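You operate a simulated robot arm through the tools that you are given. There is no shell and no other tool. Be economical: measure what you need, move in short steps, check, and stop when the job is done.

Carry out the task below with a simulated two-armed robot. There is one attempt and no reset: what you move stays moved.

## Task
Switch the switch one of driver two off. Put two of the cartridges from the narrow bench top on the assembly bench top. Take the carriage block and put it on the orange guard plate. Take the black fixture on the plywood bench top and put it away on the black bench top. Put two of the white sachets from the black bench top on the black bench lower shelf. Fetch the grey fixture from the black bench top and set it on the blue guard plate. The order is free.

The check looks at the end state, three seconds after you hand in, the way a careful person would. Anything else that was tipped, shoved, dropped, spilled or broken makes it a failure.

## Robot
Two 7-joint arms with vacuum grippers on one trunk, on a base that drives. Base frame: it is fixed to the floor where the robot stands at the start and does not move with it; the origin is under the middle of the robot, x ahead of it, y to its left, z up; the surface under the hand at the start is at about z = 0.74. Units: m, degrees, N and s.
The left shoulder is at the start at [0.07, 0.174, 1.204], the right one opposite. With the tool pointing down near the work surface each hand reaches from about 0.12 to 0.76 m from the robot's upright axis, wherever it stands, measured 20 degrees to its own side. Places, roughly: assembly bench top [0.6, 1, 0.7]; black bench lower shelf [-4.8, -3.6, 0.2]; black bench top [-4.8, -3.6, 0.7]; black fixture (5x5x3 cm) [-4.6, -1.1, 0.8]; blue guard plate (15x11x1 cm) [-2.6, -2.9, 0.7]; carriage block [-1, 1.5, 0.75]; cartridge [-0.75, 1.5, 0.75]; grey fixture (5x5x3 cm) [-4.8, -3.6, 0.8]; orange guard plate (15x11x1 cm) [-2.6, -3.1, 0.7]; switch one of driver two [0.7, -0.1, 0.9]; white sachet [-4.75, -3, 0.75]. Payload 3.5 kg a hand.
Tool frame (each hand has its own): the origin (TCP) lies in the middle of the cups' lips, and z points out of the cups. The gripper has 2 cups of 0.032 m across, covering 0.032 by 0.08 m (tool x, y); the bellows give 0.01 m. With the vacuum on, a cup seals on a smooth face that it is pressed against (1 to 4 N); it does not hold porous or soft things. The pull reaches 76 N.
Orientation is that of the tool frame in the base frame, as a unit quaternion [x, y, z, w]. With the cups facing straight down, the tool's x points along the base's -x, its y along +y and its z along -z.

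## Interface
- The arms move only by the tool servo_tool. It takes "left_deltas", "right_deltas" or both (then of equal length, played together; a hand with none holds still); each is a list of rows, each a list of 7 numbers: the shift along the base's x, y, z in units of 40 mm (1.0 is 40 mm), then the turn, a rotation vector about the base's x, y, z in units of 8 degrees (1.0 is 8 degrees), then the vacuum: 1 switches it on, 0 off. In form: [[dx, dy, dz, rx, ry, rz, vacuum], ...]. A call has 1 to 10 rows; each row shifts and turns the commanded pose from where the row before left it. A call with a number of a shift or a turn outside -1 to 1 is refused whole. A row lasts 0.2 s, in which the tool goes at most 0.05 m and 8.6 degrees; a call with a longer step from one row to the next is refused whole, and so is a gripper value outside its range. A pose out of reach is approached as far as the arm can. The call stops where the force on the tool passes 40 N (or 10 N more than at its start, if that is more) or the arm is blocked; 0.2 s more then pass. The pull builds up within a second once a cup has sealed. Time passes only in rows, and 0.2 s behind the last, so rows that do not move give it time. It gives the time, the measured TCP pose, the force on the tool (base axes) and the pull of the vacuum at its end, in the units of the frame above (readings bear some noise), with the torque about the TCP (base axes, N m) and any sound that the robot's microphone picked up.
- Cameras (640 x 400 px; columns grow to the right, rows downward): "scene" is now at [0.127, -0.0032, 1.5017]; the picture's right is [-0.04, -1.00, -0.00], its down [-0.77, 0.03, -0.64] and it looks along [0.64, -0.02, -0.77] (base axes); focal length 292 px, centre (320, 200). "left" rides on the left gripper at [0.074, -0.019, -0.11] in its tool frame; the picture's right is [0.25, 0.97, 0.00], its down [-0.77, 0.20, -0.60] and it looks along [-0.58, 0.15, 0.80] (tool axes); focal length 218 px, centre (320, 200). "right" rides on the right gripper at [0.074, 0.019, -0.11] in its tool frame; the picture's right is [-0.25, 0.97, 0.00], its down [-0.77, -0.20, -0.60] and it looks along [-0.58, -0.15, 0.80] (tool axes); focal length 218 px, centre (320, 200). There is no depth. A picture from a camera that has moved, and an enlarged one, comes with that camera's place and axes in the base frame and with its lens.
- snapshot(camera): a new picture of that camera. It takes no simulated time.
- raise_lower(by): slides the trunk up (or, below 0, down) by that many m; the arms and the scene camera ride with it, the base frame stays. It gives what a move gives, with no picture.
- steer(legs): drives the robot by 1 to 6 legs, each [ahead, turn to the left] in m and degrees, along the robot's own axes; the way and the turn of a leg run together, so that a leg with both is an arc; at most 1.5 m and 180 degrees a leg. The arms and the cameras ride along, it lands a little off, and it stops where it bumps. It gives what a move gives.
- turn_head(pan, tilt): turns the head with the scene camera to pan (to the left, within 86 degrees either way) and tilt (down, from -29 to 69), counted from straight ahead of the robot. It gives what a move gives.
- close_up(camera, box): a new picture of the part [left, top, right, bottom] of that camera's present view, enlarged. It takes no simulated time.
- finish_job(): hands the job in; it is judged then, once.

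Go step by step. Nothing tells you exact positions but the pictures and the camera data: compare them with the known pose of the tool, close in by small moves and look again before you grip or let go. The budget is 217 turns and 228 pictures, counting those below and the enlarged ones. Unless the task says otherwise, let go and move clear before handing in, and close with one line.

The tools are called after "Emit:" as name(argument=value, ...) on one line, values as JSON. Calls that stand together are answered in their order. servo_tool: Moves the arms, as the interface text tells. Its arguments: {"type":"object","properties":{"left_deltas":{"type":"array"},"right_deltas":{"type":"array"}},"required":[]} The other tools are called the same way: raise_lower (by) slides the trunk up or down; steer (legs) drives the base; turn_head (pan, tilt) turns the head that bears the scene camera; snapshot (camera) takes a picture; close_up (camera, box) takes an enlarged picture of a part of a camera's view; finish_job () hands the job in.

At the start:

```text
t: 0.0
left_tcp_pos: [0.6309, 0.0709, 1.1436]
left_orientation: [-0.001, 1.0, 0.0, 0.0]
left_contact_force: [-0.8, -0.2, -0.3]
left_ft_torque: [0.01, 0.0, -0.05]
left_pull: 0.1
right_tcp_pos: [0.5384, -0.3561, 1.1634]
right_orientation: [0.0, 1.0, 0.0, 0.0]
right_contact_force: [0.2, 0.6, -0.5]
right_ft_torque: [-0.02, 0.02, -0.01]
right_pull: 0.0
trunk travel left (down, up): [-0.7, 0.14]
robot x, y, heading: [0.0018, 0.001, -0.2]
head pan, tilt: [-2.1, 50.3]
```

scene: 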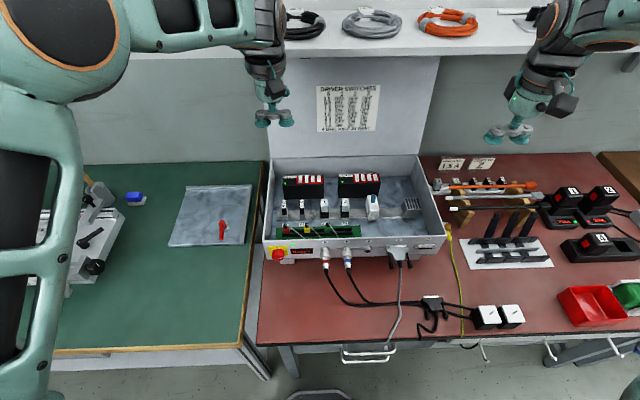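
right: 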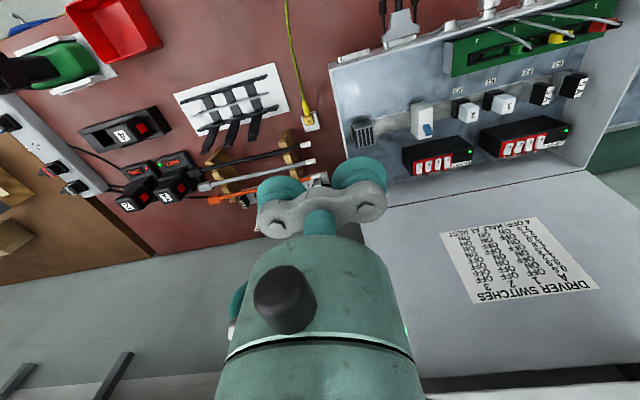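
left: 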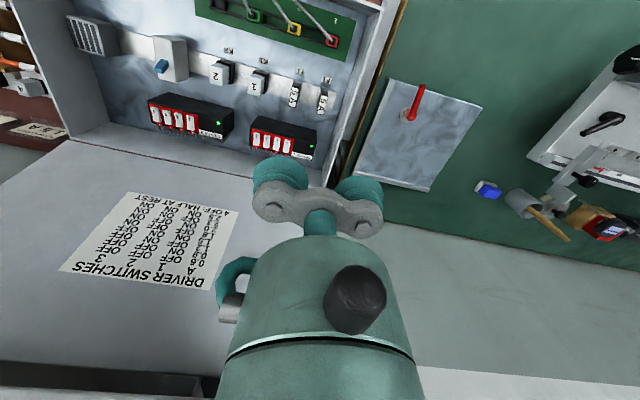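

The control box with two driver modules stands ahead of me. I look closer at the drivers to find driver two and its switches.

Emit:
close_up(camera="scene", box=[260, 160, 420, 260])

Emit:
close_up(camera="right", box=[380, 60, 600, 200])

Emit:
close_up(camera="left", box=[130, 40, 350, 180])

```text
4.00 times, centred on (340, 210) of scene
camera zoom: at [0.127, -0.0032, 1.5017], right [-0.04, -1.0, 0.0], down [-0.77, 0.03, -0.64], along [0.64, -0.02, -0.77], focal length 1170 px, centre (240, 160)
```

zoom: 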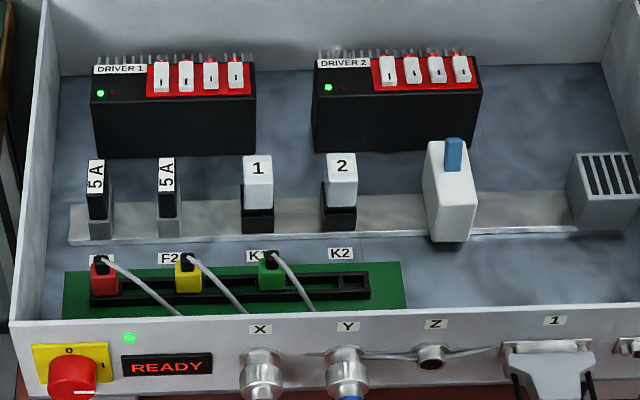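

```text
2.86 times, centred on (490, 130) of right
camera zoom: at [0.4657, -0.3368, 1.2729], right [0.25, 0.97, 0.0], down [0.77, -0.2, 0.6], along [0.58, -0.15, -0.8], focal length 624 px, centre (-166, 400)
```

zoom: 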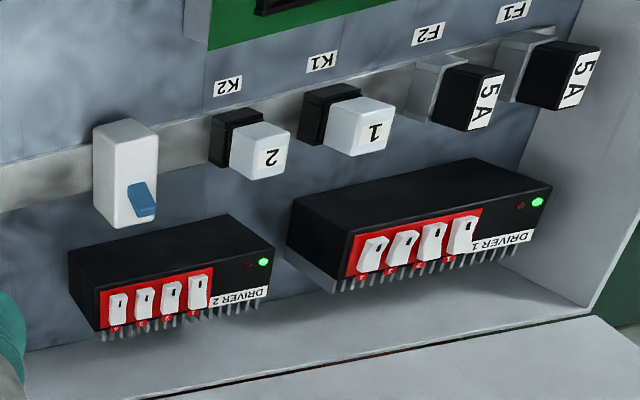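

```text
2.86 times, centred on (240, 110) of left
camera zoom: at [0.5562, 0.0516, 1.2538], right [-0.25, 0.97, 0.0], down [0.77, 0.2, 0.6], along [0.58, 0.15, -0.8], focal length 624 px, centre (549, 457)
```

zoom: 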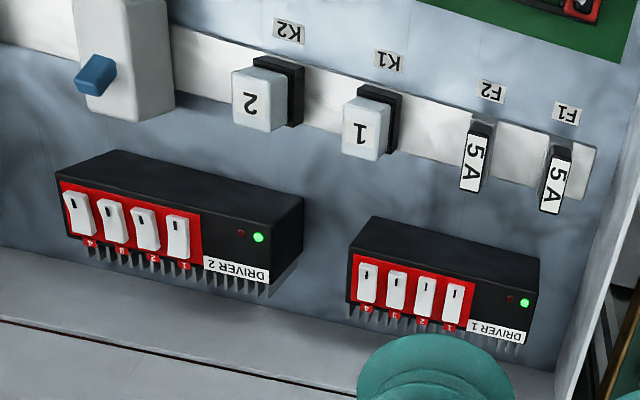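

Driver two is the right-hand module, and switch one is its rocker next to the label, about [0.724, -0.131, 0.881]. I look closer at the rocker marks and the sheet.

Emit:
close_up(camera="scene", box=[336, 168, 384, 198])

Emit:
close_up(camera="left", box=[145, 95, 225, 145])

Emit:
close_up(camera="scene", box=[310, 80, 390, 135])

```text
13.33 times, centred on (360, 183) of scene
camera zoom: at [0.127, -0.0032, 1.5017], right [-0.04, -1.0, 0.0], down [-0.77, 0.03, -0.64], along [0.64, -0.02, -0.77], focal length 3898 px, centre (-213, 427)
```

zoom: 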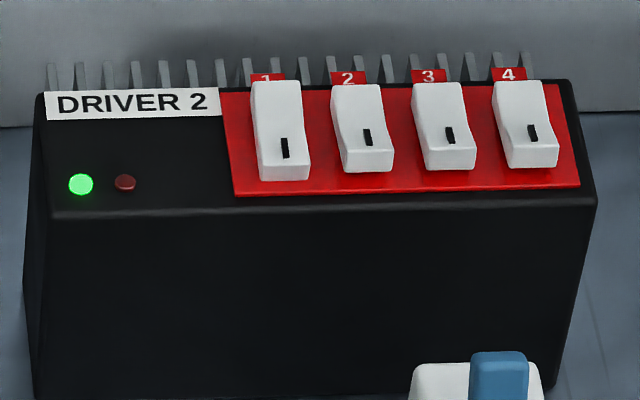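

```text
8.00 times, centred on (185, 120) of left
camera zoom: at [0.5562, 0.0516, 1.2538], right [-0.25, 0.97, 0.0], down [0.77, 0.2, 0.6], along [0.58, 0.15, -0.8], focal length 1746 px, centre (1400, 840)
```

zoom: 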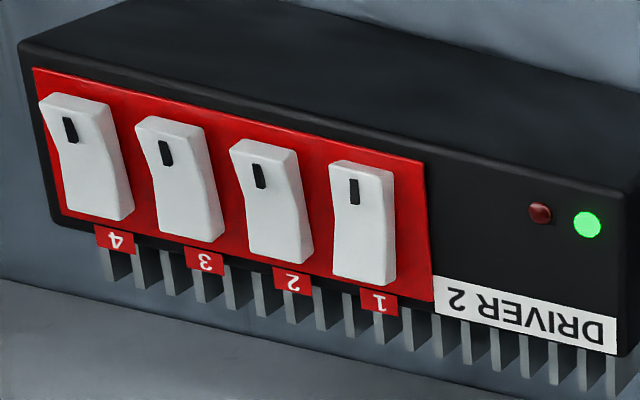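

```text
7.27 times, centred on (350, 108) of scene
camera zoom: at [0.127, -0.0032, 1.5017], right [-0.04, -1.0, 0.0], down [-0.77, 0.03, -0.64], along [0.64, -0.02, -0.77], focal length 2126 px, centre (102, 873)
```

zoom: 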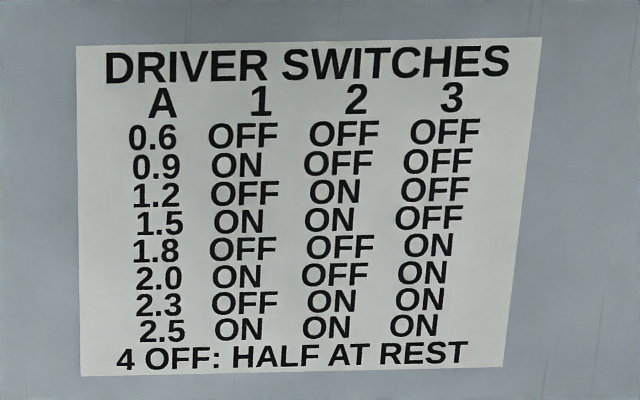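

Switch one has its marked near end pressed in (on), and 2 to 4 show the near end raised (off). So I need to press the far end at about [0.736, -0.131, 0.882], using the rim of one tilted cup of the right hand, with the left hand moved aside.

Emit:
servo_tool(right_deltas=[[0.49, 0.635, -0.48, 0.5625, 0, 0, 0], [0.49, 0.635, -0.48, 0.5625, 0, 0, 0], [0.49, 0.635, -0.48, 0.5625, 0, 0, 0], [0.49, 0.635, -0.48, 0.5625, 0, 0, 0], [0.49, 0.635, -0.48, 0.5625, 0, 0, 0], [0.49, 0.635, -0.48, 0.5625, 0, 0, 0], [0.49, 0.635, -0.48, 0.5625, 0, 0, 0], [0.49, 0.635, -0.48, 0.5625, 0, 0, 0], [0.49, 0.635, -0.48, 0.5625, 0, 0, 0], [0.49, 0.635, -0.48, 0.5625, 0, 0, 0]], left_deltas=[[0, 0.5, 0, 0, 0, 0, 0], [0, 0.5, 0, 0, 0, 0, 0], [0, 0.5, 0, 0, 0, 0, 0], [0, 0.5, 0, 0, 0, 0, 0], [0, 0.5, 0, 0, 0, 0, 0], [0, 0.5, 0, 0, 0, 0, 0], [0, 0.5, 0, 0, 0, 0, 0], [0, 0.5, 0, 0, 0, 0, 0], [0, 0.5, 0, 0, 0, 0, 0], [0, 0.5, 0, 0, 0, 0, 0]])

Emit:
snapshot(camera="scene")

Emit:
snapshot(camera="right")

```text
t: 2.2
left_tcp_pos: [0.6319, 0.2709, 1.1427]
left_orientation: [0.0, 1.0, -0.002, 0.0]
left_contact_force: [0.1, 0.2, -0.6]
left_ft_torque: [0.0, 0.01, -0.02]
left_pull: 0.0
right_tcp_pos: [0.7342, -0.1008, 0.9692]
right_orientation: [0.0, 0.924, 0.383, 0.0]
right_contact_force: [0.1, -0.2, 0.0]
right_ft_torque: [0.01, 0.02, 0.03]
right_pull: 0.0
trunk travel left (down, up): [-0.7, 0.14]
robot x, y, heading: [-0.0018, 0.0011, -0.3]
head pan, tilt: [-2.1, 50.3]
```

```text
218 pictures are left
camera scene: at [0.1289, -0.0014, 1.5016], right [-0.04, -1.0, 0.0], down [-0.77, 0.03, -0.64], along [0.64, -0.02, -0.77], focal length 292 px, centre (320, 200)
```

scene: 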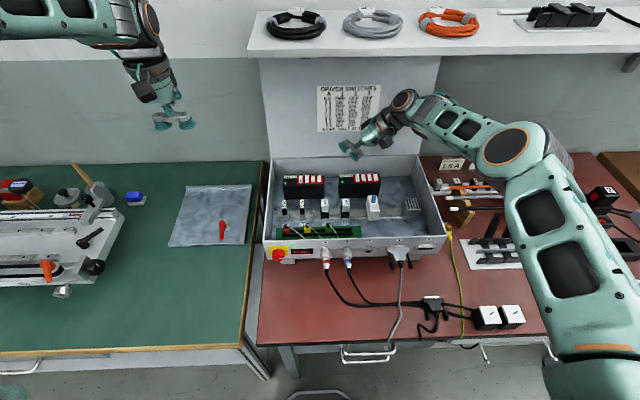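

```text
217 pictures are left
camera right: at [0.6609, -0.1655, 1.061], right [0.25, 0.68, 0.68], down [0.77, -0.57, 0.28], along [0.58, 0.46, -0.67], focal length 218 px, centre (320, 200)
```

right: 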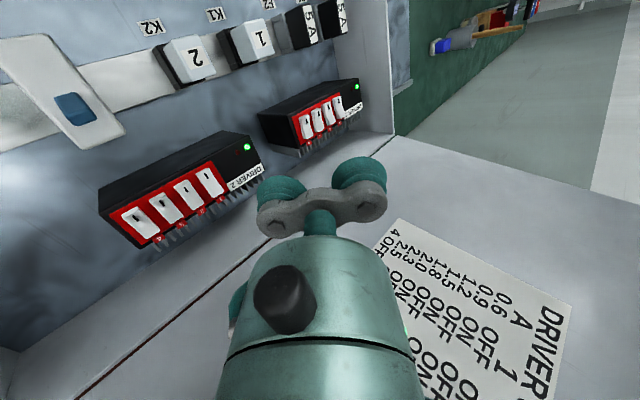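

The tip is above the driver. I check the switch position in an enlarged view from this camera.

Emit:
close_up(camera="right", box=[90, 120, 298, 250])

Emit:
close_up(camera="scene", box=[320, 130, 400, 200])

```text
3.08 times, centred on (194, 185) of right
camera zoom: at [0.6609, -0.1655, 1.061], right [0.25, 0.68, 0.68], down [0.77, -0.57, 0.28], along [0.58, 0.46, -0.67], focal length 672 px, centre (708, 246)
```

zoom: 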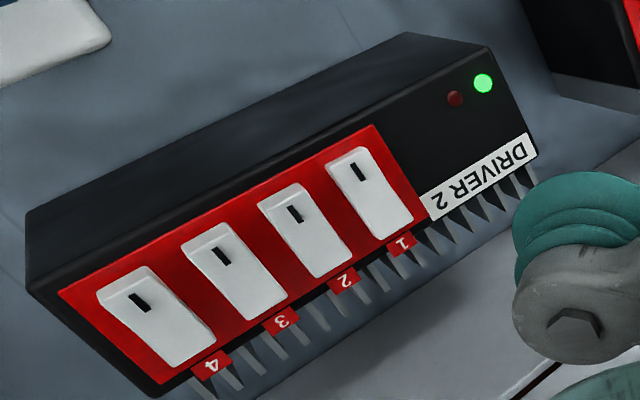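

```text
5.71 times, centred on (360, 165) of scene
camera zoom: at [0.1289, -0.0014, 1.5016], right [-0.04, -1.0, 0.0], down [-0.77, 0.03, -0.64], along [0.64, -0.02, -0.77], focal length 1671 px, centre (91, 400)
```

zoom: 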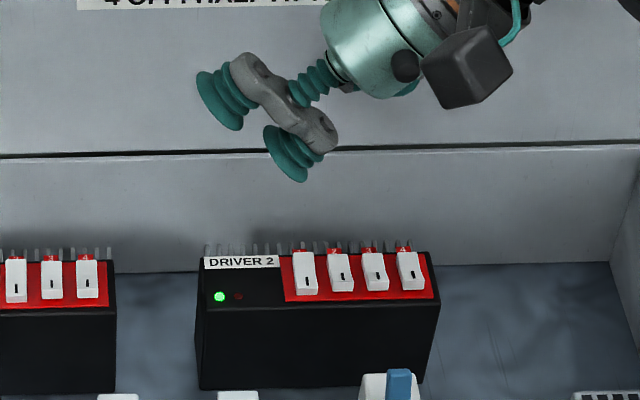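

Tip is about 5 mm too far left; I shift it and go down to just above the rocker.

Emit:
servo_tool(right_deltas=[[0.1, -0.13, -0.4, 0, 0, 0, 0], [0, 0, -0.4, 0, 0, 0, 0], [0, 0, -0.4, 0, 0, 0, 0], [0, 0, 0, 0, 0, 0, 0]])

Emit:
close_up(camera="right", box=[180, 120, 388, 250])

Emit:
close_up(camera="scene", box=[330, 150, 394, 200])

```text
t: 3.2
left_tcp_pos: [0.63, 0.271, 1.1432]
left_orientation: [0.0, 1.0, 0.001, -0.001]
left_contact_force: [-0.5, -0.4, 0.0]
left_ft_torque: [0.04, -0.02, 0.03]
left_pull: 0.0
right_tcp_pos: [0.7388, -0.1065, 0.9218]
right_orientation: [0.0, 0.924, 0.383, 0.0]
right_contact_force: [1.1, 0.2, 0.7]
right_ft_torque: [-0.01, -0.01, 0.0]
right_pull: 0.1
trunk travel left (down, up): [-0.7, 0.14]
robot x, y, heading: [-0.0017, 0.0016, -0.1]
head pan, tilt: [-2.1, 50.3]
```

```text
3.08 times, centred on (284, 185) of right
camera zoom: at [0.665, -0.1708, 1.0126], right [0.25, 0.68, 0.68], down [0.77, -0.57, 0.28], along [0.58, 0.46, -0.67], focal length 672 px, centre (431, 246)
```

zoom: 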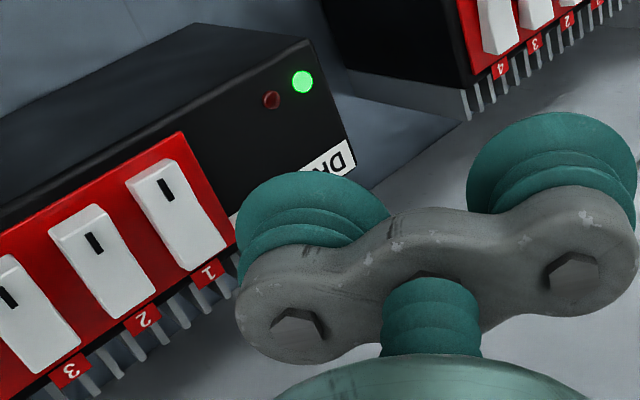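

```text
8.00 times, centred on (362, 175) of scene
camera zoom: at [0.1272, -0.003, 1.5017], right [-0.04, -1.0, 0.0], down [-0.77, 0.03, -0.64], along [0.64, -0.02, -0.77], focal length 2339 px, centre (-16, 400)
```

zoom: 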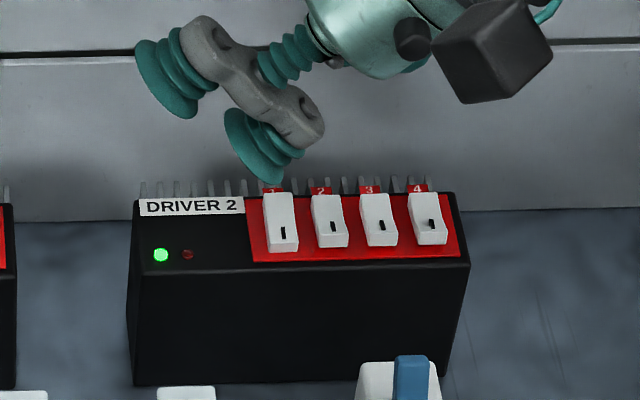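

Nearly on it; I shift 2.5 mm right and press down gently in small steps.

Emit:
servo_tool(right_deltas=[[-0.04, -0.065, 0, 0, 0, 0, 0], [0, 0, -0.1, 0, 0, 0, 0], [0, 0, -0.1, 0, 0, 0, 0], [0, 0, -0.1, 0, 0, 0, 0], [0, 0, 0, 0, 0, 0, 0]])

Emit:
close_up(camera="scene", box=[330, 150, 394, 200])

```text
t: 4.4
left_tcp_pos: [0.6295, 0.2716, 1.1427]
left_orientation: [0.0, 1.0, 0.0, 0.0]
left_contact_force: [-0.2, -0.3, 0.4]
left_ft_torque: [0.0, 0.02, -0.03]
left_pull: 0.1
right_tcp_pos: [0.7373, -0.1096, 0.9098]
right_orientation: [0.0, 0.924, 0.383, 0.0]
right_contact_force: [-0.6, 0.3, 0.2]
right_ft_torque: [0.01, 0.0, 0.03]
right_pull: 0.1
trunk travel left (down, up): [-0.7, 0.14]
robot x, y, heading: [-0.0019, 0.0009, -0.1]
head pan, tilt: [-2.1, 50.3]
```

```text
8.00 times, centred on (362, 175) of scene
camera zoom: at [0.127, -0.003, 1.5017], right [-0.04, -1.0, 0.0], down [-0.77, 0.03, -0.64], along [0.64, -0.02, -0.77], focal length 2339 px, centre (-16, 400)
```

zoom: 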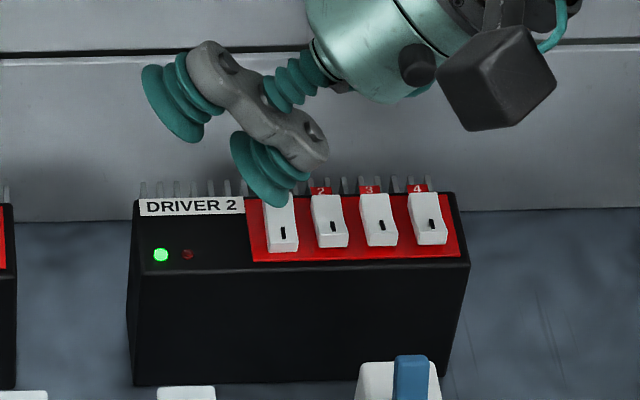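

No contact yet; I keep going down in 2 mm steps.

Emit:
servo_tool(right_deltas=[[0, 0, -0.06, 0, 0, 0, 0], [0, 0, -0.06, 0, 0, 0, 0], [0, 0, -0.06, 0, 0, 0, 0], [0, 0, 0, 0, 0, 0, 0]])

Emit:
close_up(camera="scene", box=[330, 150, 394, 200])

Emit:
close_up(camera="right", box=[180, 120, 388, 250])

```text
t: 5.4
left_tcp_pos: [0.6302, 0.2702, 1.143]
left_orientation: [0.0, 1.0, 0.0, 0.0]
left_contact_force: [0.2, -0.3, -0.3]
left_ft_torque: [0.01, 0.01, -0.01]
left_pull: 0.0
right_tcp_pos: [0.7372, -0.1087, 0.9032]
right_orientation: [0.0, 0.924, 0.383, 0.0]
right_contact_force: [0.7, -0.7, -0.9]
right_ft_torque: [0.0, -0.01, 0.0]
right_pull: 0.1
trunk travel left (down, up): [-0.7, 0.14]
robot x, y, heading: [-0.0013, 0.0002, -0.1]
head pan, tilt: [-2.1, 50.3]
```

```text
8.00 times, centred on (362, 175) of scene
camera zoom: at [0.127, -0.0031, 1.5017], right [-0.04, -1.0, 0.0], down [-0.77, 0.03, -0.64], along [0.64, -0.02, -0.77], focal length 2339 px, centre (-16, 400)
```

zoom: 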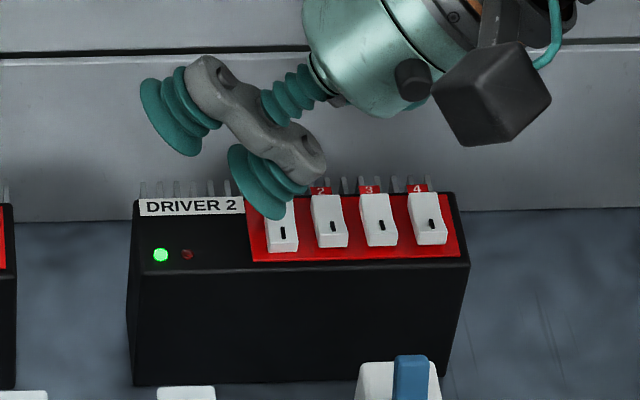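

```text
3.08 times, centred on (284, 185) of right
camera zoom: at [0.6642, -0.1735, 0.995], right [0.25, 0.68, 0.68], down [0.77, -0.57, 0.28], along [0.58, 0.46, -0.67], focal length 672 px, centre (431, 246)
```

zoom: 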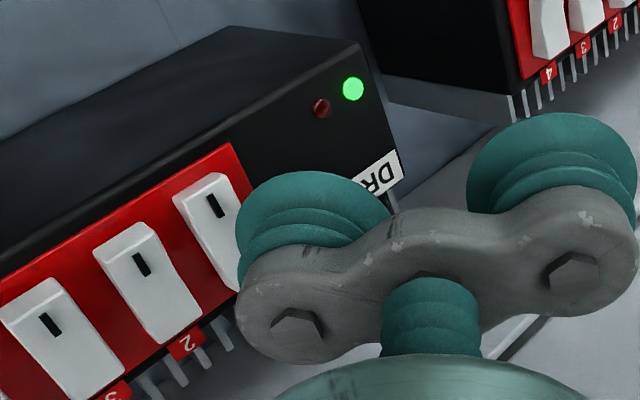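

Tip should be right at the rocker surface; I continue pressing down carefully.

Emit:
servo_tool(right_deltas=[[0.05, 0, -0.06, 0, 0, 0, 0], [0, 0, -0.06, 0, 0, 0, 0], [0, 0, -0.06, 0, 0, 0, 0], [0, 0, 0, 0, 0, 0, 0]])

Emit:
close_up(camera="scene", box=[330, 150, 394, 200])

```text
t: 6.4
left_tcp_pos: [0.63, 0.2704, 1.1441]
left_orientation: [0.0, 1.0, 0.0, 0.0]
left_contact_force: [0.6, -0.2, -0.7]
left_ft_torque: [-0.02, -0.01, 0.01]
left_pull: 0.1
right_tcp_pos: [0.7389, -0.1102, 0.8951]
right_orientation: [0.001, 0.924, 0.383, -0.001]
right_contact_force: [0.5, -0.8, 0.6]
right_ft_torque: [0.02, 0.01, 0.02]
right_pull: 0.0
trunk travel left (down, up): [-0.7, 0.14]
robot x, y, heading: [-0.0042, 0.001, 0.2]
head pan, tilt: [-2.1, 50.3]
```

```text
8.00 times, centred on (362, 175) of scene
camera zoom: at [0.1273, -0.0033, 1.5016], right [-0.04, -1.0, 0.0], down [-0.77, 0.03, -0.64], along [0.64, -0.02, -0.77], focal length 2339 px, centre (-16, 400)
```

zoom: 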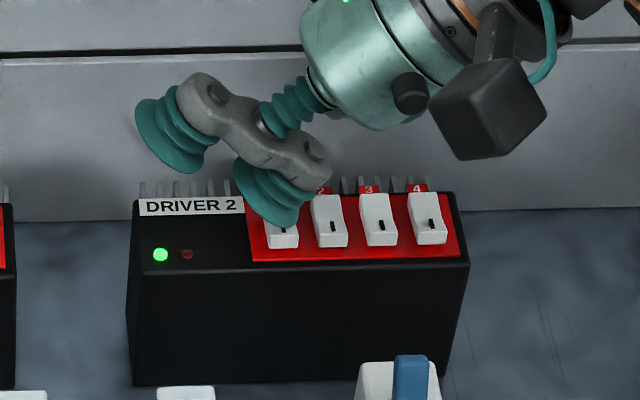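

The near end of switch one now seems raised like its neighbours. I lift off and check.

Emit:
servo_tool(right_deltas=[[0, 0, 0.5, 0, 0, 0, 0], [0, 0, 0.9, 0, 0, 0, 0], [0, 0, 0.9, 0, 0, 0, 0], [0, 0, 0.9, 0, 0, 0, 0]])

Emit:
close_up(camera="scene", box=[336, 168, 384, 198])

Emit:
close_up(camera="right", box=[90, 120, 298, 250])

```text
t: 7.4
left_tcp_pos: [0.628, 0.2718, 1.1433]
left_orientation: [0.0, 1.0, -0.001, -0.001]
left_contact_force: [-0.2, 0.0, -0.6]
left_ft_torque: [-0.04, 0.0, -0.02]
left_pull: 0.0
right_tcp_pos: [0.7375, -0.1092, 1.0242]
right_orientation: [0.0, 0.924, 0.383, 0.0]
right_contact_force: [0.1, 0.5, -0.1]
right_ft_torque: [0.0, -0.01, -0.03]
right_pull: 0.1
trunk travel left (down, up): [-0.7, 0.14]
robot x, y, heading: [0.001, -0.001, 0.1]
head pan, tilt: [-2.1, 50.3]
```

```text
13.33 times, centred on (360, 183) of scene
camera zoom: at [0.1259, -0.0029, 1.5017], right [-0.04, -1.0, 0.0], down [-0.77, 0.03, -0.64], along [0.64, -0.02, -0.77], focal length 3898 px, centre (-213, 427)
```

zoom: 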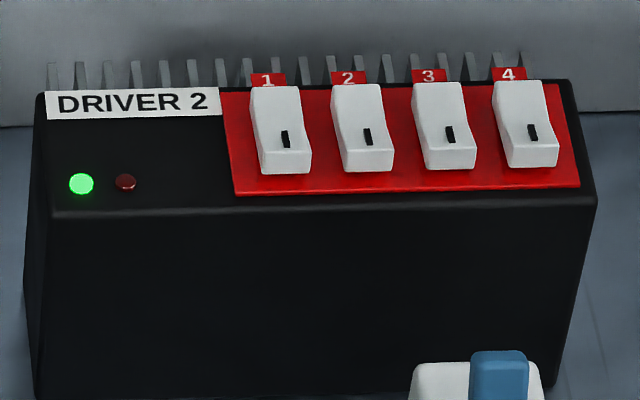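

```text
3.08 times, centred on (194, 185) of right
camera zoom: at [0.6644, -0.1734, 1.1166], right [0.25, 0.68, 0.68], down [0.77, -0.57, 0.28], along [0.58, 0.46, -0.67], focal length 672 px, centre (708, 246)
```

zoom: 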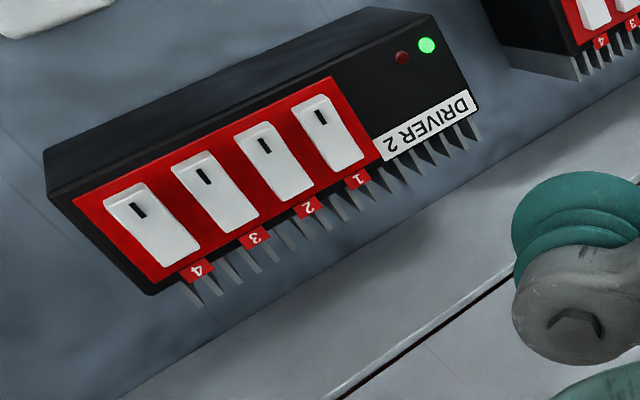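

Switch one is off now, matching the others. I bring the right hand back upright and tuck both hands in for driving, then look around.

Emit:
servo_tool(right_deltas=[[-0.2, -0.4, 0.6, -0.5625, 0, 0, 0], [-0.4, -0.5, 0.5, -0.5625, 0, 0, 0], [-0.6, -0.6, 0.4, -0.5625, 0, 0, 0], [-0.7, -0.6, 0.4, -0.5625, 0, 0, 0], [-0.7, -0.6, 0.4, -0.5625, 0, 0, 0], [-0.8, -0.6, 0.4, -0.5625, 0, 0, 0], [-0.8, -0.6, 0.4, -0.5625, 0, 0, 0], [-0.8, -0.6, 0.3, -0.5625, 0, 0, 0], [-0.8, -0.3, 0, -0.5625, 0, 0, 0], [-0.8, 0, 0, -0.5625, 0, 0, 0]], left_deltas=[[-0.7, 0, 0.2, 0, 0, 0, 0], [-0.7, 0, 0.2, 0, 0, 0, 0], [-0.7, 0, 0, 0, 0, 0, 0], [-0.7, 0, 0, 0, 0, 0, 0], [-0.7, 0, 0, 0, 0, 0, 0], [-0.7, 0, 0, 0, 0, 0, 0], [-0.7, 0, 0, 0, 0, 0, 0], [-0.7, 0, 0, 0, 0, 0, 0], [-0.7, 0, 0, 0, 0, 0, 0], [-0.7, 0, 0, 0, 0, 0, 0]])

Emit:
turn_head(pan=80, tilt=25)

Emit:
snapshot(camera="scene")

```text
t: 8.5
left_tcp_pos: [0.5315, 0.267, 1.1601]
left_orientation: [0.001, 1.0, 0.001, 0.02]
left_contact_force: [1.1, 0.0, 0.6]
left_ft_torque: [-0.02, 0.14, -0.02]
left_pull: 0.0
right_tcp_pos: [0.6862, -0.2216, 1.0693]
right_orientation: [0.033, 0.972, 0.23, 0.013]
right_contact_force: [0.7, -1.6, -1.9]
right_ft_torque: [0.12, 0.07, 0.04]
right_pull: 0.1
trunk travel left (down, up): [-0.7, 0.14]
robot x, y, heading: [0.0005, 0.0033, 0.2]
head pan, tilt: [-2.1, 50.3]
stopped in row 5 (right hand): the arm was blocked; the commanded pose is now the measured one
```

```text
t: 10.0
left_tcp_pos: [0.4908, 0.2708, 1.1625]
left_orientation: [0.001, 1.0, 0.001, 0.013]
left_contact_force: [1.6, 0.4, -0.8]
left_ft_torque: [-0.01, 0.09, 0.02]
left_pull: 0.1
right_tcp_pos: [0.6258, -0.1931, 1.0592]
right_orientation: [0.007, 0.973, 0.23, -0.033]
right_contact_force: [1.0, -0.6, -0.9]
right_ft_torque: [0.07, 0.1, 0.04]
right_pull: 0.0
trunk travel left (down, up): [-0.7, 0.14]
robot x, y, heading: [-0.0021, 0.0025, 0.4]
head pan, tilt: [80.0, 25.0]
```

```text
206 pictures are left
camera scene: at [0.0776, 0.0919, 1.5388], right [0.99, -0.17, -0.01], down [-0.08, -0.42, -0.91], along [0.15, 0.89, -0.42], focal length 292 px, centre (320, 200)
```

scene: 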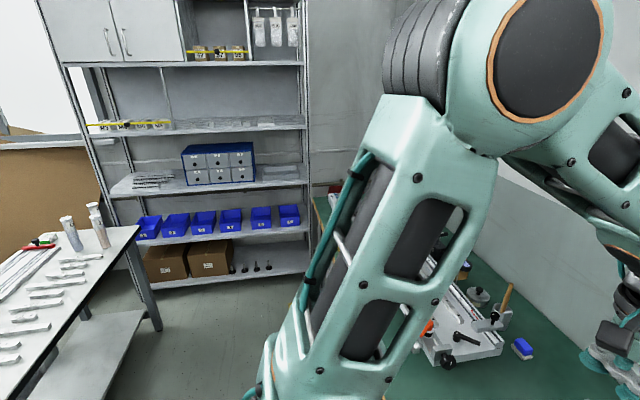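

The right arm reported a block on the way back. I look at what is there.

Emit:
turn_head(pan=-25, tilt=40)

Emit:
snapshot(camera="scene")

Emit:
snapshot(camera="right")

```text
t: 11.8
left_tcp_pos: [0.484, 0.2689, 1.1678]
left_orientation: [0.001, 1.0, 0.0, 0.017]
left_contact_force: [-0.7, -0.6, 0.3]
left_ft_torque: [-0.04, 0.0, 0.01]
left_pull: 0.1
right_tcp_pos: [0.6191, -0.1937, 1.0641]
right_orientation: [0.006, 0.973, 0.231, -0.028]
right_contact_force: [-0.5, -0.1, 0.0]
right_ft_torque: [0.0, 0.03, -0.01]
right_pull: 0.0
trunk travel left (down, up): [-0.7, 0.14]
robot x, y, heading: [0.0019, 0.0015, 0.3]
head pan, tilt: [-25.0, 40.0]
```

```text
205 pictures are left
camera scene: at [0.1286, -0.0354, 1.5162], right [-0.42, -0.91, 0.0], down [-0.58, 0.27, -0.77], along [0.7, -0.32, -0.64], focal length 292 px, centre (320, 200)
```

scene: 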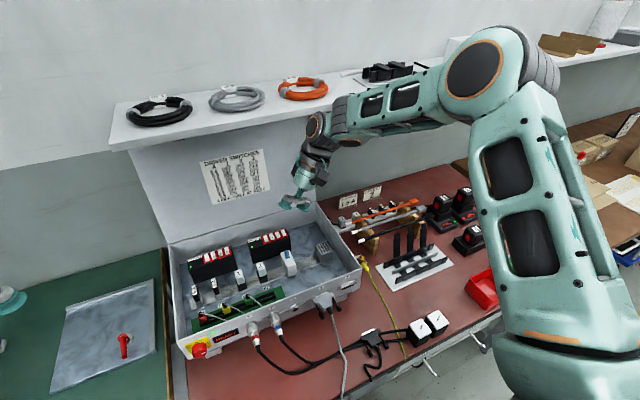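

```text
204 pictures are left
camera right: at [0.5526, -0.2266, 1.1754], right [0.28, 0.86, 0.42], down [0.8, -0.45, 0.4], along [0.54, 0.22, -0.81], focal length 218 px, centre (320, 200)
```

right: 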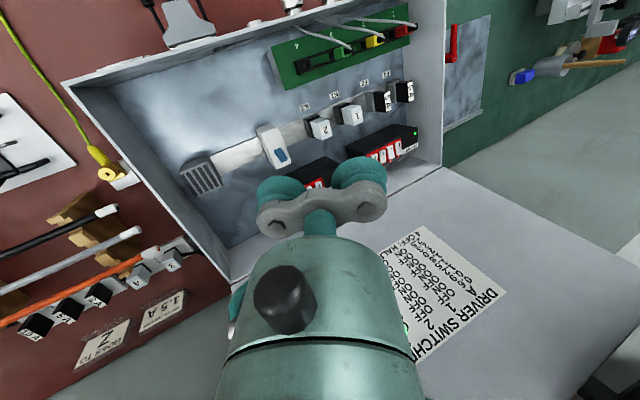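

Nothing is disturbed visibly. I retreat toward the robot first, then untilt.

Emit:
servo_tool(right_deltas=[[-0.5, -0.2, 0, 0, 0, 0, 0], [-0.5, -0.2, 0, 0, 0, 0, 0], [-0.5, -0.2, 0, 0, 0, 0, 0], [-0.5, -0.2, 0, -0.4, 0, 0, 0], [-0.5, -0.2, 0, -0.5, 0, 0, 0], [-0.3, -0.5, 0, -0.5, 0, 0, 0], [0, -0.5, 0.4, -0.5, 0, 0, 0], [0, -0.5, 0.4, -0.5, 0, 0, 0], [0, -0.5, 0.4, -0.5, 0, 0, 0], [0, 0, 0.4, -0.4, 0, 0, 0]])

Emit:
snapshot(camera="scene")

```text
t: 14.0
left_tcp_pos: [0.4819, 0.2706, 1.1681]
left_orientation: [0.001, 1.0, -0.001, 0.017]
left_contact_force: [-0.7, 0.2, -0.2]
left_ft_torque: [-0.02, 0.0, 0.03]
left_pull: 0.1
right_tcp_pos: [0.5051, -0.3151, 1.1289]
right_orientation: [0.012, 1.0, 0.001, -0.027]
right_contact_force: [0.2, 0.5, -0.2]
right_ft_torque: [-0.01, -0.01, -0.03]
right_pull: 0.0
trunk travel left (down, up): [-0.7, 0.14]
robot x, y, heading: [0.0008, 0.0014, 0.2]
head pan, tilt: [-25.0, 40.0]
```

```text
203 pictures are left
camera scene: at [0.1271, -0.0337, 1.5164], right [-0.42, -0.91, 0.0], down [-0.58, 0.27, -0.77], along [0.7, -0.32, -0.64], focal length 292 px, centre (320, 200)
```

scene: 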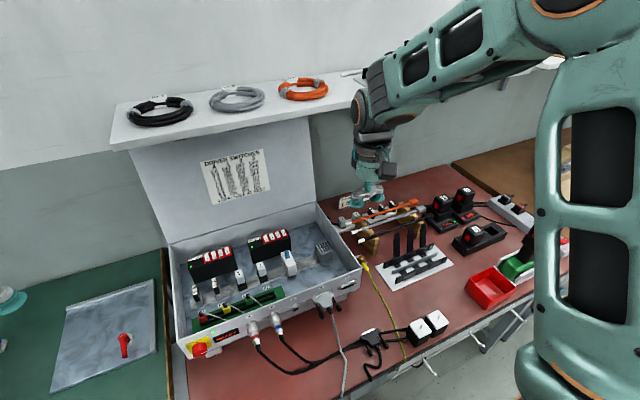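

Clear now. I level both hands, tuck them in, and look around left and right before driving.

Emit:
servo_tool(right_deltas=[[-0.7, 0, 0, 0, -0.39, 0.17, 0], [-0.7, 0, 0, 0, 0, 0, 0], [-0.7, 0, 0, 0, 0, 0, 0], [-0.7, 0, 0, 0, 0, 0, 0], [-0.7, 0, 0, 0, 0, 0, 0]], left_deltas=[[-0.6, 0, 0, 0, 0.24, 0, 0], [-0.6, 0, 0, 0, 0, 0, 0], [-0.6, 0, 0, 0, 0, 0, 0], [-0.6, 0, 0, 0, 0, 0, 0], [-0.6, 0, 0, 0, 0, 0, 0]])

Emit:
steer(legs=[[-0.4, 0]])

Emit:
turn_head(pan=86, tilt=20)

Emit:
snapshot(camera="scene")

Emit:
turn_head(pan=-86, tilt=20)

Emit:
snapshot(camera="scene")

```text
t: 15.2
left_tcp_pos: [0.3616, 0.2728, 1.1665]
left_orientation: [0.001, 1.0, -0.001, 0.001]
left_contact_force: [0.0, -0.5, 0.4]
left_ft_torque: [-0.04, 0.04, -0.02]
left_pull: 0.0
right_tcp_pos: [0.3668, -0.3107, 1.1307]
right_orientation: [0.0, 1.0, 0.0, 0.002]
right_contact_force: [-0.5, 0.2, 0.1]
right_ft_torque: [-0.01, 0.01, 0.05]
right_pull: 0.1
trunk travel left (down, up): [-0.7, 0.14]
robot x, y, heading: [0.0035, 0.0008, 0.1]
head pan, tilt: [-25.0, 40.0]
```

```text
t: 17.8
left_tcp_pos: [-0.0409, 0.2657, 1.1665]
left_orientation: [0.0, 1.0, 0.0, 0.0]
left_contact_force: [-0.6, 0.3, -0.8]
left_ft_torque: [-0.01, 0.01, -0.02]
left_pull: 0.0
right_tcp_pos: [-0.0348, -0.3145, 1.1285]
right_orientation: [-0.002, 1.0, 0.002, 0.001]
right_contact_force: [0.8, 1.3, 0.1]
right_ft_torque: [-0.01, -0.02, -0.02]
right_pull: 0.0
trunk travel left (down, up): [-0.7, 0.14]
robot x, y, heading: [-0.4034, -0.0007, 0.6]
head pan, tilt: [-25.0, 40.0]
```

```text
t: 19.6
left_tcp_pos: [-0.0405, 0.2656, 1.1661]
left_orientation: [0.0, 1.0, 0.0, 0.001]
left_contact_force: [0.8, -0.4, -1.6]
left_ft_torque: [0.01, 0.0, 0.0]
left_pull: 0.0
right_tcp_pos: [-0.0355, -0.3149, 1.1286]
right_orientation: [0.0, 1.0, 0.002, 0.001]
right_contact_force: [0.1, 0.2, -0.2]
right_ft_torque: [-0.02, -0.01, 0.0]
right_pull: 0.1
trunk travel left (down, up): [-0.7, 0.14]
robot x, y, heading: [-0.4035, -0.0021, 0.4]
head pan, tilt: [85.9, 20.0]
```

```text
202 pictures are left
camera scene: at [-0.3472, 0.0909, 1.5477], right [1.0, -0.06, 0.0], down [-0.02, -0.34, -0.94], along [0.06, 0.94, -0.34], focal length 292 px, centre (320, 200)
```

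scene: 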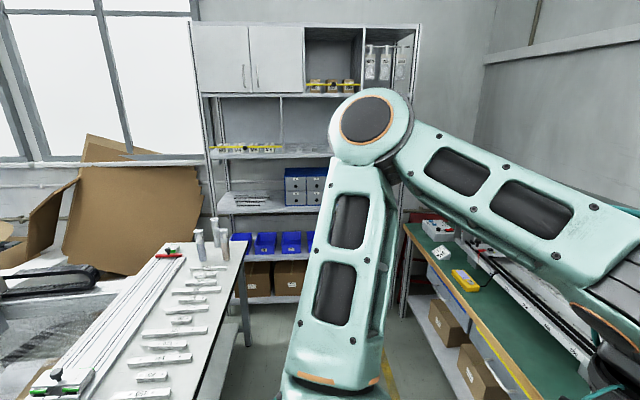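

```text
t: 22.2
left_tcp_pos: [-0.041, 0.2664, 1.168]
left_orientation: [0.0, 1.0, 0.0, 0.001]
left_contact_force: [-0.3, 0.5, -0.1]
left_ft_torque: [0.04, 0.0, -0.01]
left_pull: 0.2
right_tcp_pos: [-0.0357, -0.3151, 1.1302]
right_orientation: [-0.001, 1.0, 0.003, 0.001]
right_contact_force: [0.1, 0.5, 0.0]
right_ft_torque: [0.02, -0.02, 0.0]
right_pull: 0.2
trunk travel left (down, up): [-0.7, 0.14]
robot x, y, heading: [-0.4017, -0.0045, 0.3]
head pan, tilt: [-85.9, 20.0]
```

```text
201 pictures are left
camera scene: at [-0.3457, -0.0949, 1.5477], right [-1.0, -0.08, 0.0], down [-0.03, 0.34, -0.94], along [0.07, -0.94, -0.34], focal length 292 px, centre (320, 200)
```

scene: 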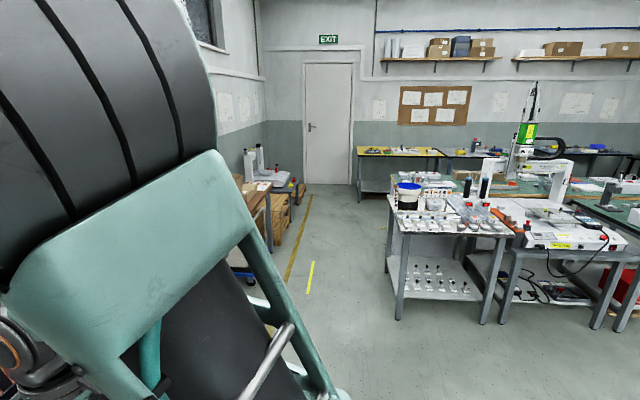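

The narrow bench lies to the left-rear (edge near x = -0.66) and the assembly bench front edge is near x = 0.31, so from the aisle between I can serve both. I drive toward the aisle.

Emit:
steer(legs=[[0.22, 0], [0, 90], [0.7, 0]])

Emit:
turn_head(pan=60, tilt=35)

Emit:
snapshot(camera="scene")

Emit:
turn_head(pan=-10, tilt=40)

Emit:
snapshot(camera="scene")

```text
t: 31.2
left_tcp_pos: [-0.43, 1.0738, 1.1675]
left_orientation: [-0.699, 0.715, 0.001, 0.0]
left_contact_force: [-0.6, 0.0, 0.8]
left_ft_torque: [0.02, 0.02, -0.02]
left_pull: 0.0
right_tcp_pos: [0.1518, 1.0652, 1.1281]
right_orientation: [-0.7, 0.715, 0.003, -0.001]
right_contact_force: [0.7, -0.2, 0.2]
right_ft_torque: [-0.01, 0.0, 0.0]
right_pull: 0.0
trunk travel left (down, up): [-0.7, 0.14]
robot x, y, heading: [-0.1697, 0.7023, 89.1]
head pan, tilt: [-85.9, 20.0]
```

```text
t: 33.5
left_tcp_pos: [-0.4298, 1.0733, 1.1663]
left_orientation: [-0.699, 0.715, 0.001, 0.001]
left_contact_force: [0.5, 0.0, -0.5]
left_ft_torque: [0.02, -0.01, 0.01]
left_pull: 0.1
right_tcp_pos: [0.1522, 1.0661, 1.1283]
right_orientation: [-0.699, 0.715, 0.002, -0.001]
right_contact_force: [0.7, 0.2, 0.3]
right_ft_torque: [-0.01, -0.05, 0.04]
right_pull: 0.1
trunk travel left (down, up): [-0.7, 0.14]
robot x, y, heading: [-0.1657, 0.7028, 89.0]
head pan, tilt: [60.0, 35.0]
```

```text
200 pictures are left
camera scene: at [-0.2443, 0.8002, 1.5239], right [0.51, 0.86, 0.0], down [0.49, -0.3, -0.82], along [-0.7, 0.42, -0.57], focal length 292 px, centre (320, 200)
```

scene: 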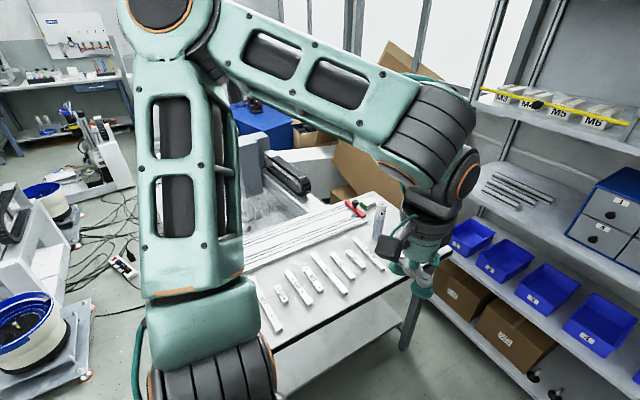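

```text
t: 34.9
left_tcp_pos: [-0.429, 1.0743, 1.1682]
left_orientation: [-0.7, 0.715, 0.0, 0.001]
left_contact_force: [0.2, -0.4, 0.5]
left_ft_torque: [-0.02, -0.01, 0.01]
left_pull: 0.1
right_tcp_pos: [0.1521, 1.066, 1.1283]
right_orientation: [-0.7, 0.714, 0.002, -0.001]
right_contact_force: [0.1, -0.3, -0.8]
right_ft_torque: [0.01, 0.05, 0.03]
right_pull: 0.0
trunk travel left (down, up): [-0.7, 0.14]
robot x, y, heading: [-0.1707, 0.7037, 89.1]
head pan, tilt: [-10.0, 40.0]
```

```text
199 pictures are left
camera scene: at [-0.1528, 0.8383, 1.5163], right [0.98, -0.19, 0.0], down [-0.12, -0.63, -0.77], along [0.14, 0.75, -0.64], focal length 292 px, centre (320, 200)
```

scene: 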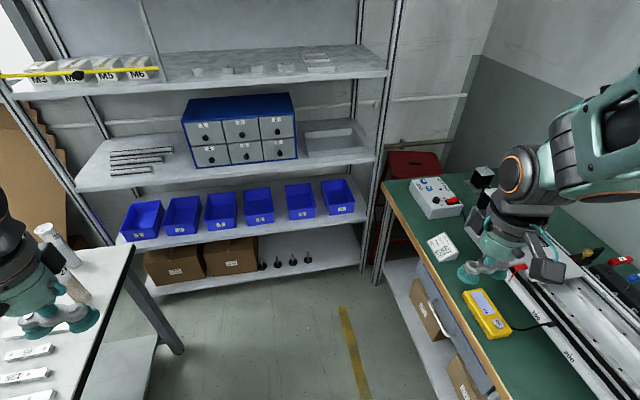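

Free room. I drive on to y ≈ 1.3 and turn to face the narrow bench.

Emit:
steer(legs=[[0.6, 0], [0, 90]])

Emit:
turn_head(pan=0, tilt=50)

Emit:
snapshot(camera="scene")

Emit:
snapshot(camera="right")

Emit:
snapshot(camera="left")

```text
t: 42.1
left_tcp_pos: [-0.5234, 1.0428, 1.1672]
left_orientation: [1.0, -0.006, -0.001, 0.0]
left_contact_force: [-0.2, 0.0, 0.5]
left_ft_torque: [0.03, 0.0, 0.01]
left_pull: 0.0
right_tcp_pos: [-0.5218, 1.6229, 1.1285]
right_orientation: [1.0, -0.004, -0.001, 0.003]
right_contact_force: [0.8, 0.4, 0.3]
right_ft_torque: [-0.03, 0.0, 0.0]
right_pull: 0.0
trunk travel left (down, up): [-0.7, 0.14]
robot x, y, heading: [-0.1565, 1.305, 179.8]
head pan, tilt: [-10.0, 40.0]
```

```text
t: 42.9
left_tcp_pos: [-0.5221, 1.0421, 1.1688]
left_orientation: [1.0, -0.006, -0.001, -0.001]
left_contact_force: [0.2, -0.9, -0.2]
left_ft_torque: [0.02, 0.01, -0.01]
left_pull: 0.0
right_tcp_pos: [-0.5223, 1.6228, 1.1292]
right_orientation: [1.0, -0.005, -0.001, 0.002]
right_contact_force: [0.1, -0.8, 0.2]
right_ft_torque: [0.02, -0.02, -0.02]
right_pull: 0.0
trunk travel left (down, up): [-0.7, 0.14]
robot x, y, heading: [-0.1566, 1.306, 179.8]
head pan, tilt: [0.0, 50.0]
```

```text
198 pictures are left
camera scene: at [-0.2852, 1.3062, 1.5022], right [0.01, 1.0, 0.0], down [0.77, 0.0, -0.64], along [-0.64, 0.0, -0.77], focal length 292 px, centre (320, 200)
```

scene: 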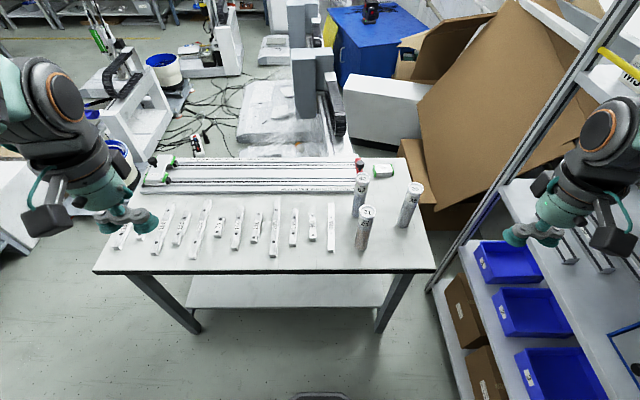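

```text
197 pictures are left
camera right: at [-0.4482, 1.6043, 1.239], right [-0.26, -0.96, 0.01], down [-0.77, 0.21, 0.61], along [-0.58, 0.15, -0.8], focal length 218 px, centre (320, 200)
```

right: 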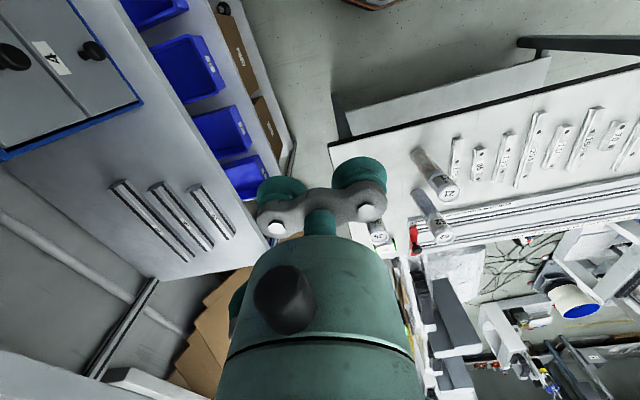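

```text
196 pictures are left
camera left: at [-0.4513, 1.0598, 1.2777], right [0.24, -0.97, 0.0], down [-0.77, -0.19, 0.61], along [-0.59, -0.15, -0.8], focal length 218 px, centre (320, 200)
```

left: 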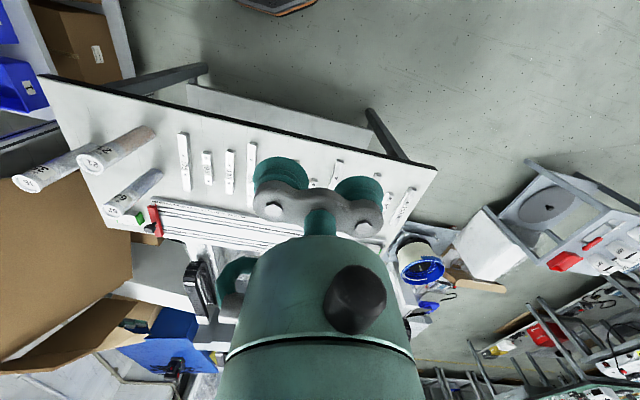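

Three cartridges stand at the bench's far right; I zoom in on them and the carriage block.

Emit:
close_up(camera="scene", box=[310, 140, 438, 260])

Emit:
close_up(camera="right", box=[340, 120, 540, 270])

Emit:
close_up(camera="left", box=[0, 90, 240, 240])

```text
3.33 times, centred on (374, 200) of scene
camera zoom: at [-0.2852, 1.3062, 1.5022], right [0.01, 1.0, 0.0], down [0.77, 0.0, -0.64], along [-0.64, 0.0, -0.77], focal length 975 px, centre (140, 200)
```

zoom: 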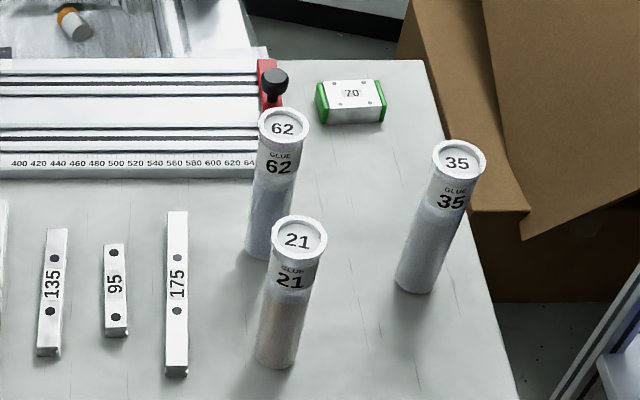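

```text
2.67 times, centred on (440, 195) of right
camera zoom: at [-0.4482, 1.6043, 1.239], right [-0.26, -0.96, 0.01], down [-0.77, 0.21, 0.61], along [-0.58, 0.15, -0.8], focal length 582 px, centre (0, 213)
```

zoom: 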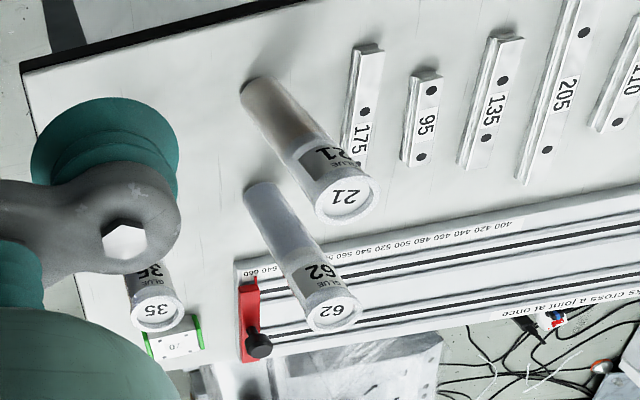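

```text
2.67 times, centred on (120, 165) of left
camera zoom: at [-0.4513, 1.0598, 1.2777], right [0.24, -0.97, 0.0], down [-0.77, -0.19, 0.61], along [-0.59, -0.15, -0.8], focal length 582 px, centre (853, 293)
```

zoom: 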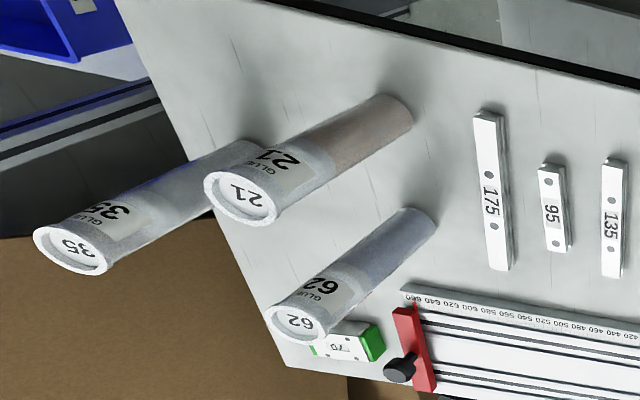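

Cartridges 21 at about [-0.739, 1.426], 35 at [-0.813, 1.562], 62 at [-0.855, 1.426], all with tops near z 0.913. I bring the left hand above number 21.

Emit:
servo_tool(left_deltas=[[-0.54, 0.9, -0.3, 0, 0, 0, 0], [-0.54, 0.9, -0.4, 0, 0, 0, 0], [-0.54, 0.9, -0.5, 0, 0, 0, 0], [-0.54, 0.9, -0.5, 0, 0, 0, 0], [-0.54, 0.9, -0.5, 0, 0, 0, 0], [-0.54, 0.9, -0.5, 0, 0, 0, 0], [-0.54, 0.9, -0.5, 0, 0, 0, 0], [-0.54, 0.9, -0.5, 0, 0, 0, 0], [-0.54, 0.9, -0.5, 0, 0, 0, 0], [-0.54, 0.9, -0.5, 0, 0, 0, 0]])

Emit:
snapshot(camera="left")

Emit:
close_up(camera="scene", box=[310, 140, 438, 260])

```text
t: 45.1
left_tcp_pos: [-0.7409, 1.4028, 0.9797]
left_orientation: [1.0, -0.005, 0.002, 0.0]
left_contact_force: [-0.1, 0.6, 0.4]
left_ft_torque: [0.02, -0.03, 0.0]
left_pull: 0.1
right_tcp_pos: [-0.5228, 1.6256, 1.1284]
right_orientation: [1.0, -0.005, 0.001, 0.003]
right_contact_force: [0.4, 0.8, -0.7]
right_ft_torque: [-0.03, -0.02, -0.01]
right_pull: 0.1
trunk travel left (down, up): [-0.7, 0.14]
robot x, y, heading: [-0.1581, 1.3048, 179.7]
head pan, tilt: [0.0, 50.0]
```

```text
192 pictures are left
camera left: at [-0.669, 1.422, 1.0902], right [0.24, -0.97, 0.0], down [-0.77, -0.19, 0.6], along [-0.59, -0.15, -0.8], focal length 218 px, centre (320, 200)
```

left: 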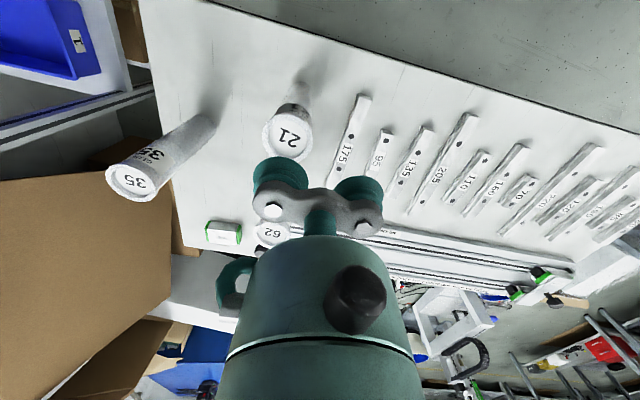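

```text
3.33 times, centred on (374, 200) of scene
camera zoom: at [-0.2872, 1.3084, 1.502], right [0.01, 1.0, 0.0], down [0.77, -0.01, -0.64], along [-0.64, 0.0, -0.77], focal length 975 px, centre (140, 200)
```

zoom: 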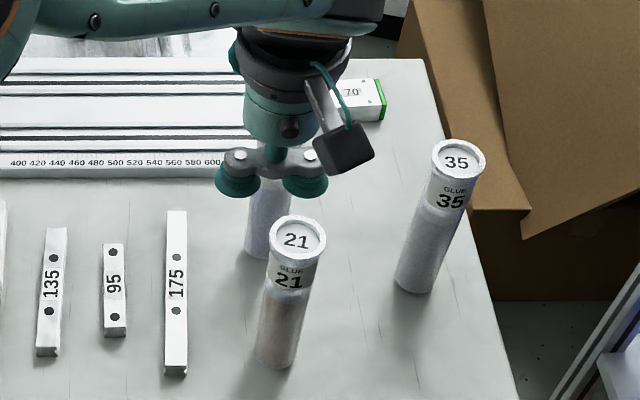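

Close. I zoom in on the cap to centre precisely.

Emit:
close_up(camera="left", box=[247, 95, 327, 145])

```text
8.00 times, centred on (287, 120) of left
camera zoom: at [-0.669, 1.422, 1.0902], right [0.24, -0.97, 0.0], down [-0.77, -0.19, 0.6], along [-0.59, -0.15, -0.8], focal length 1746 px, centre (584, 840)
```

zoom: 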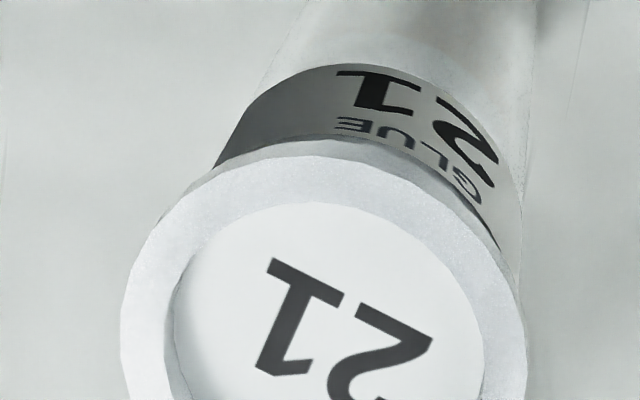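

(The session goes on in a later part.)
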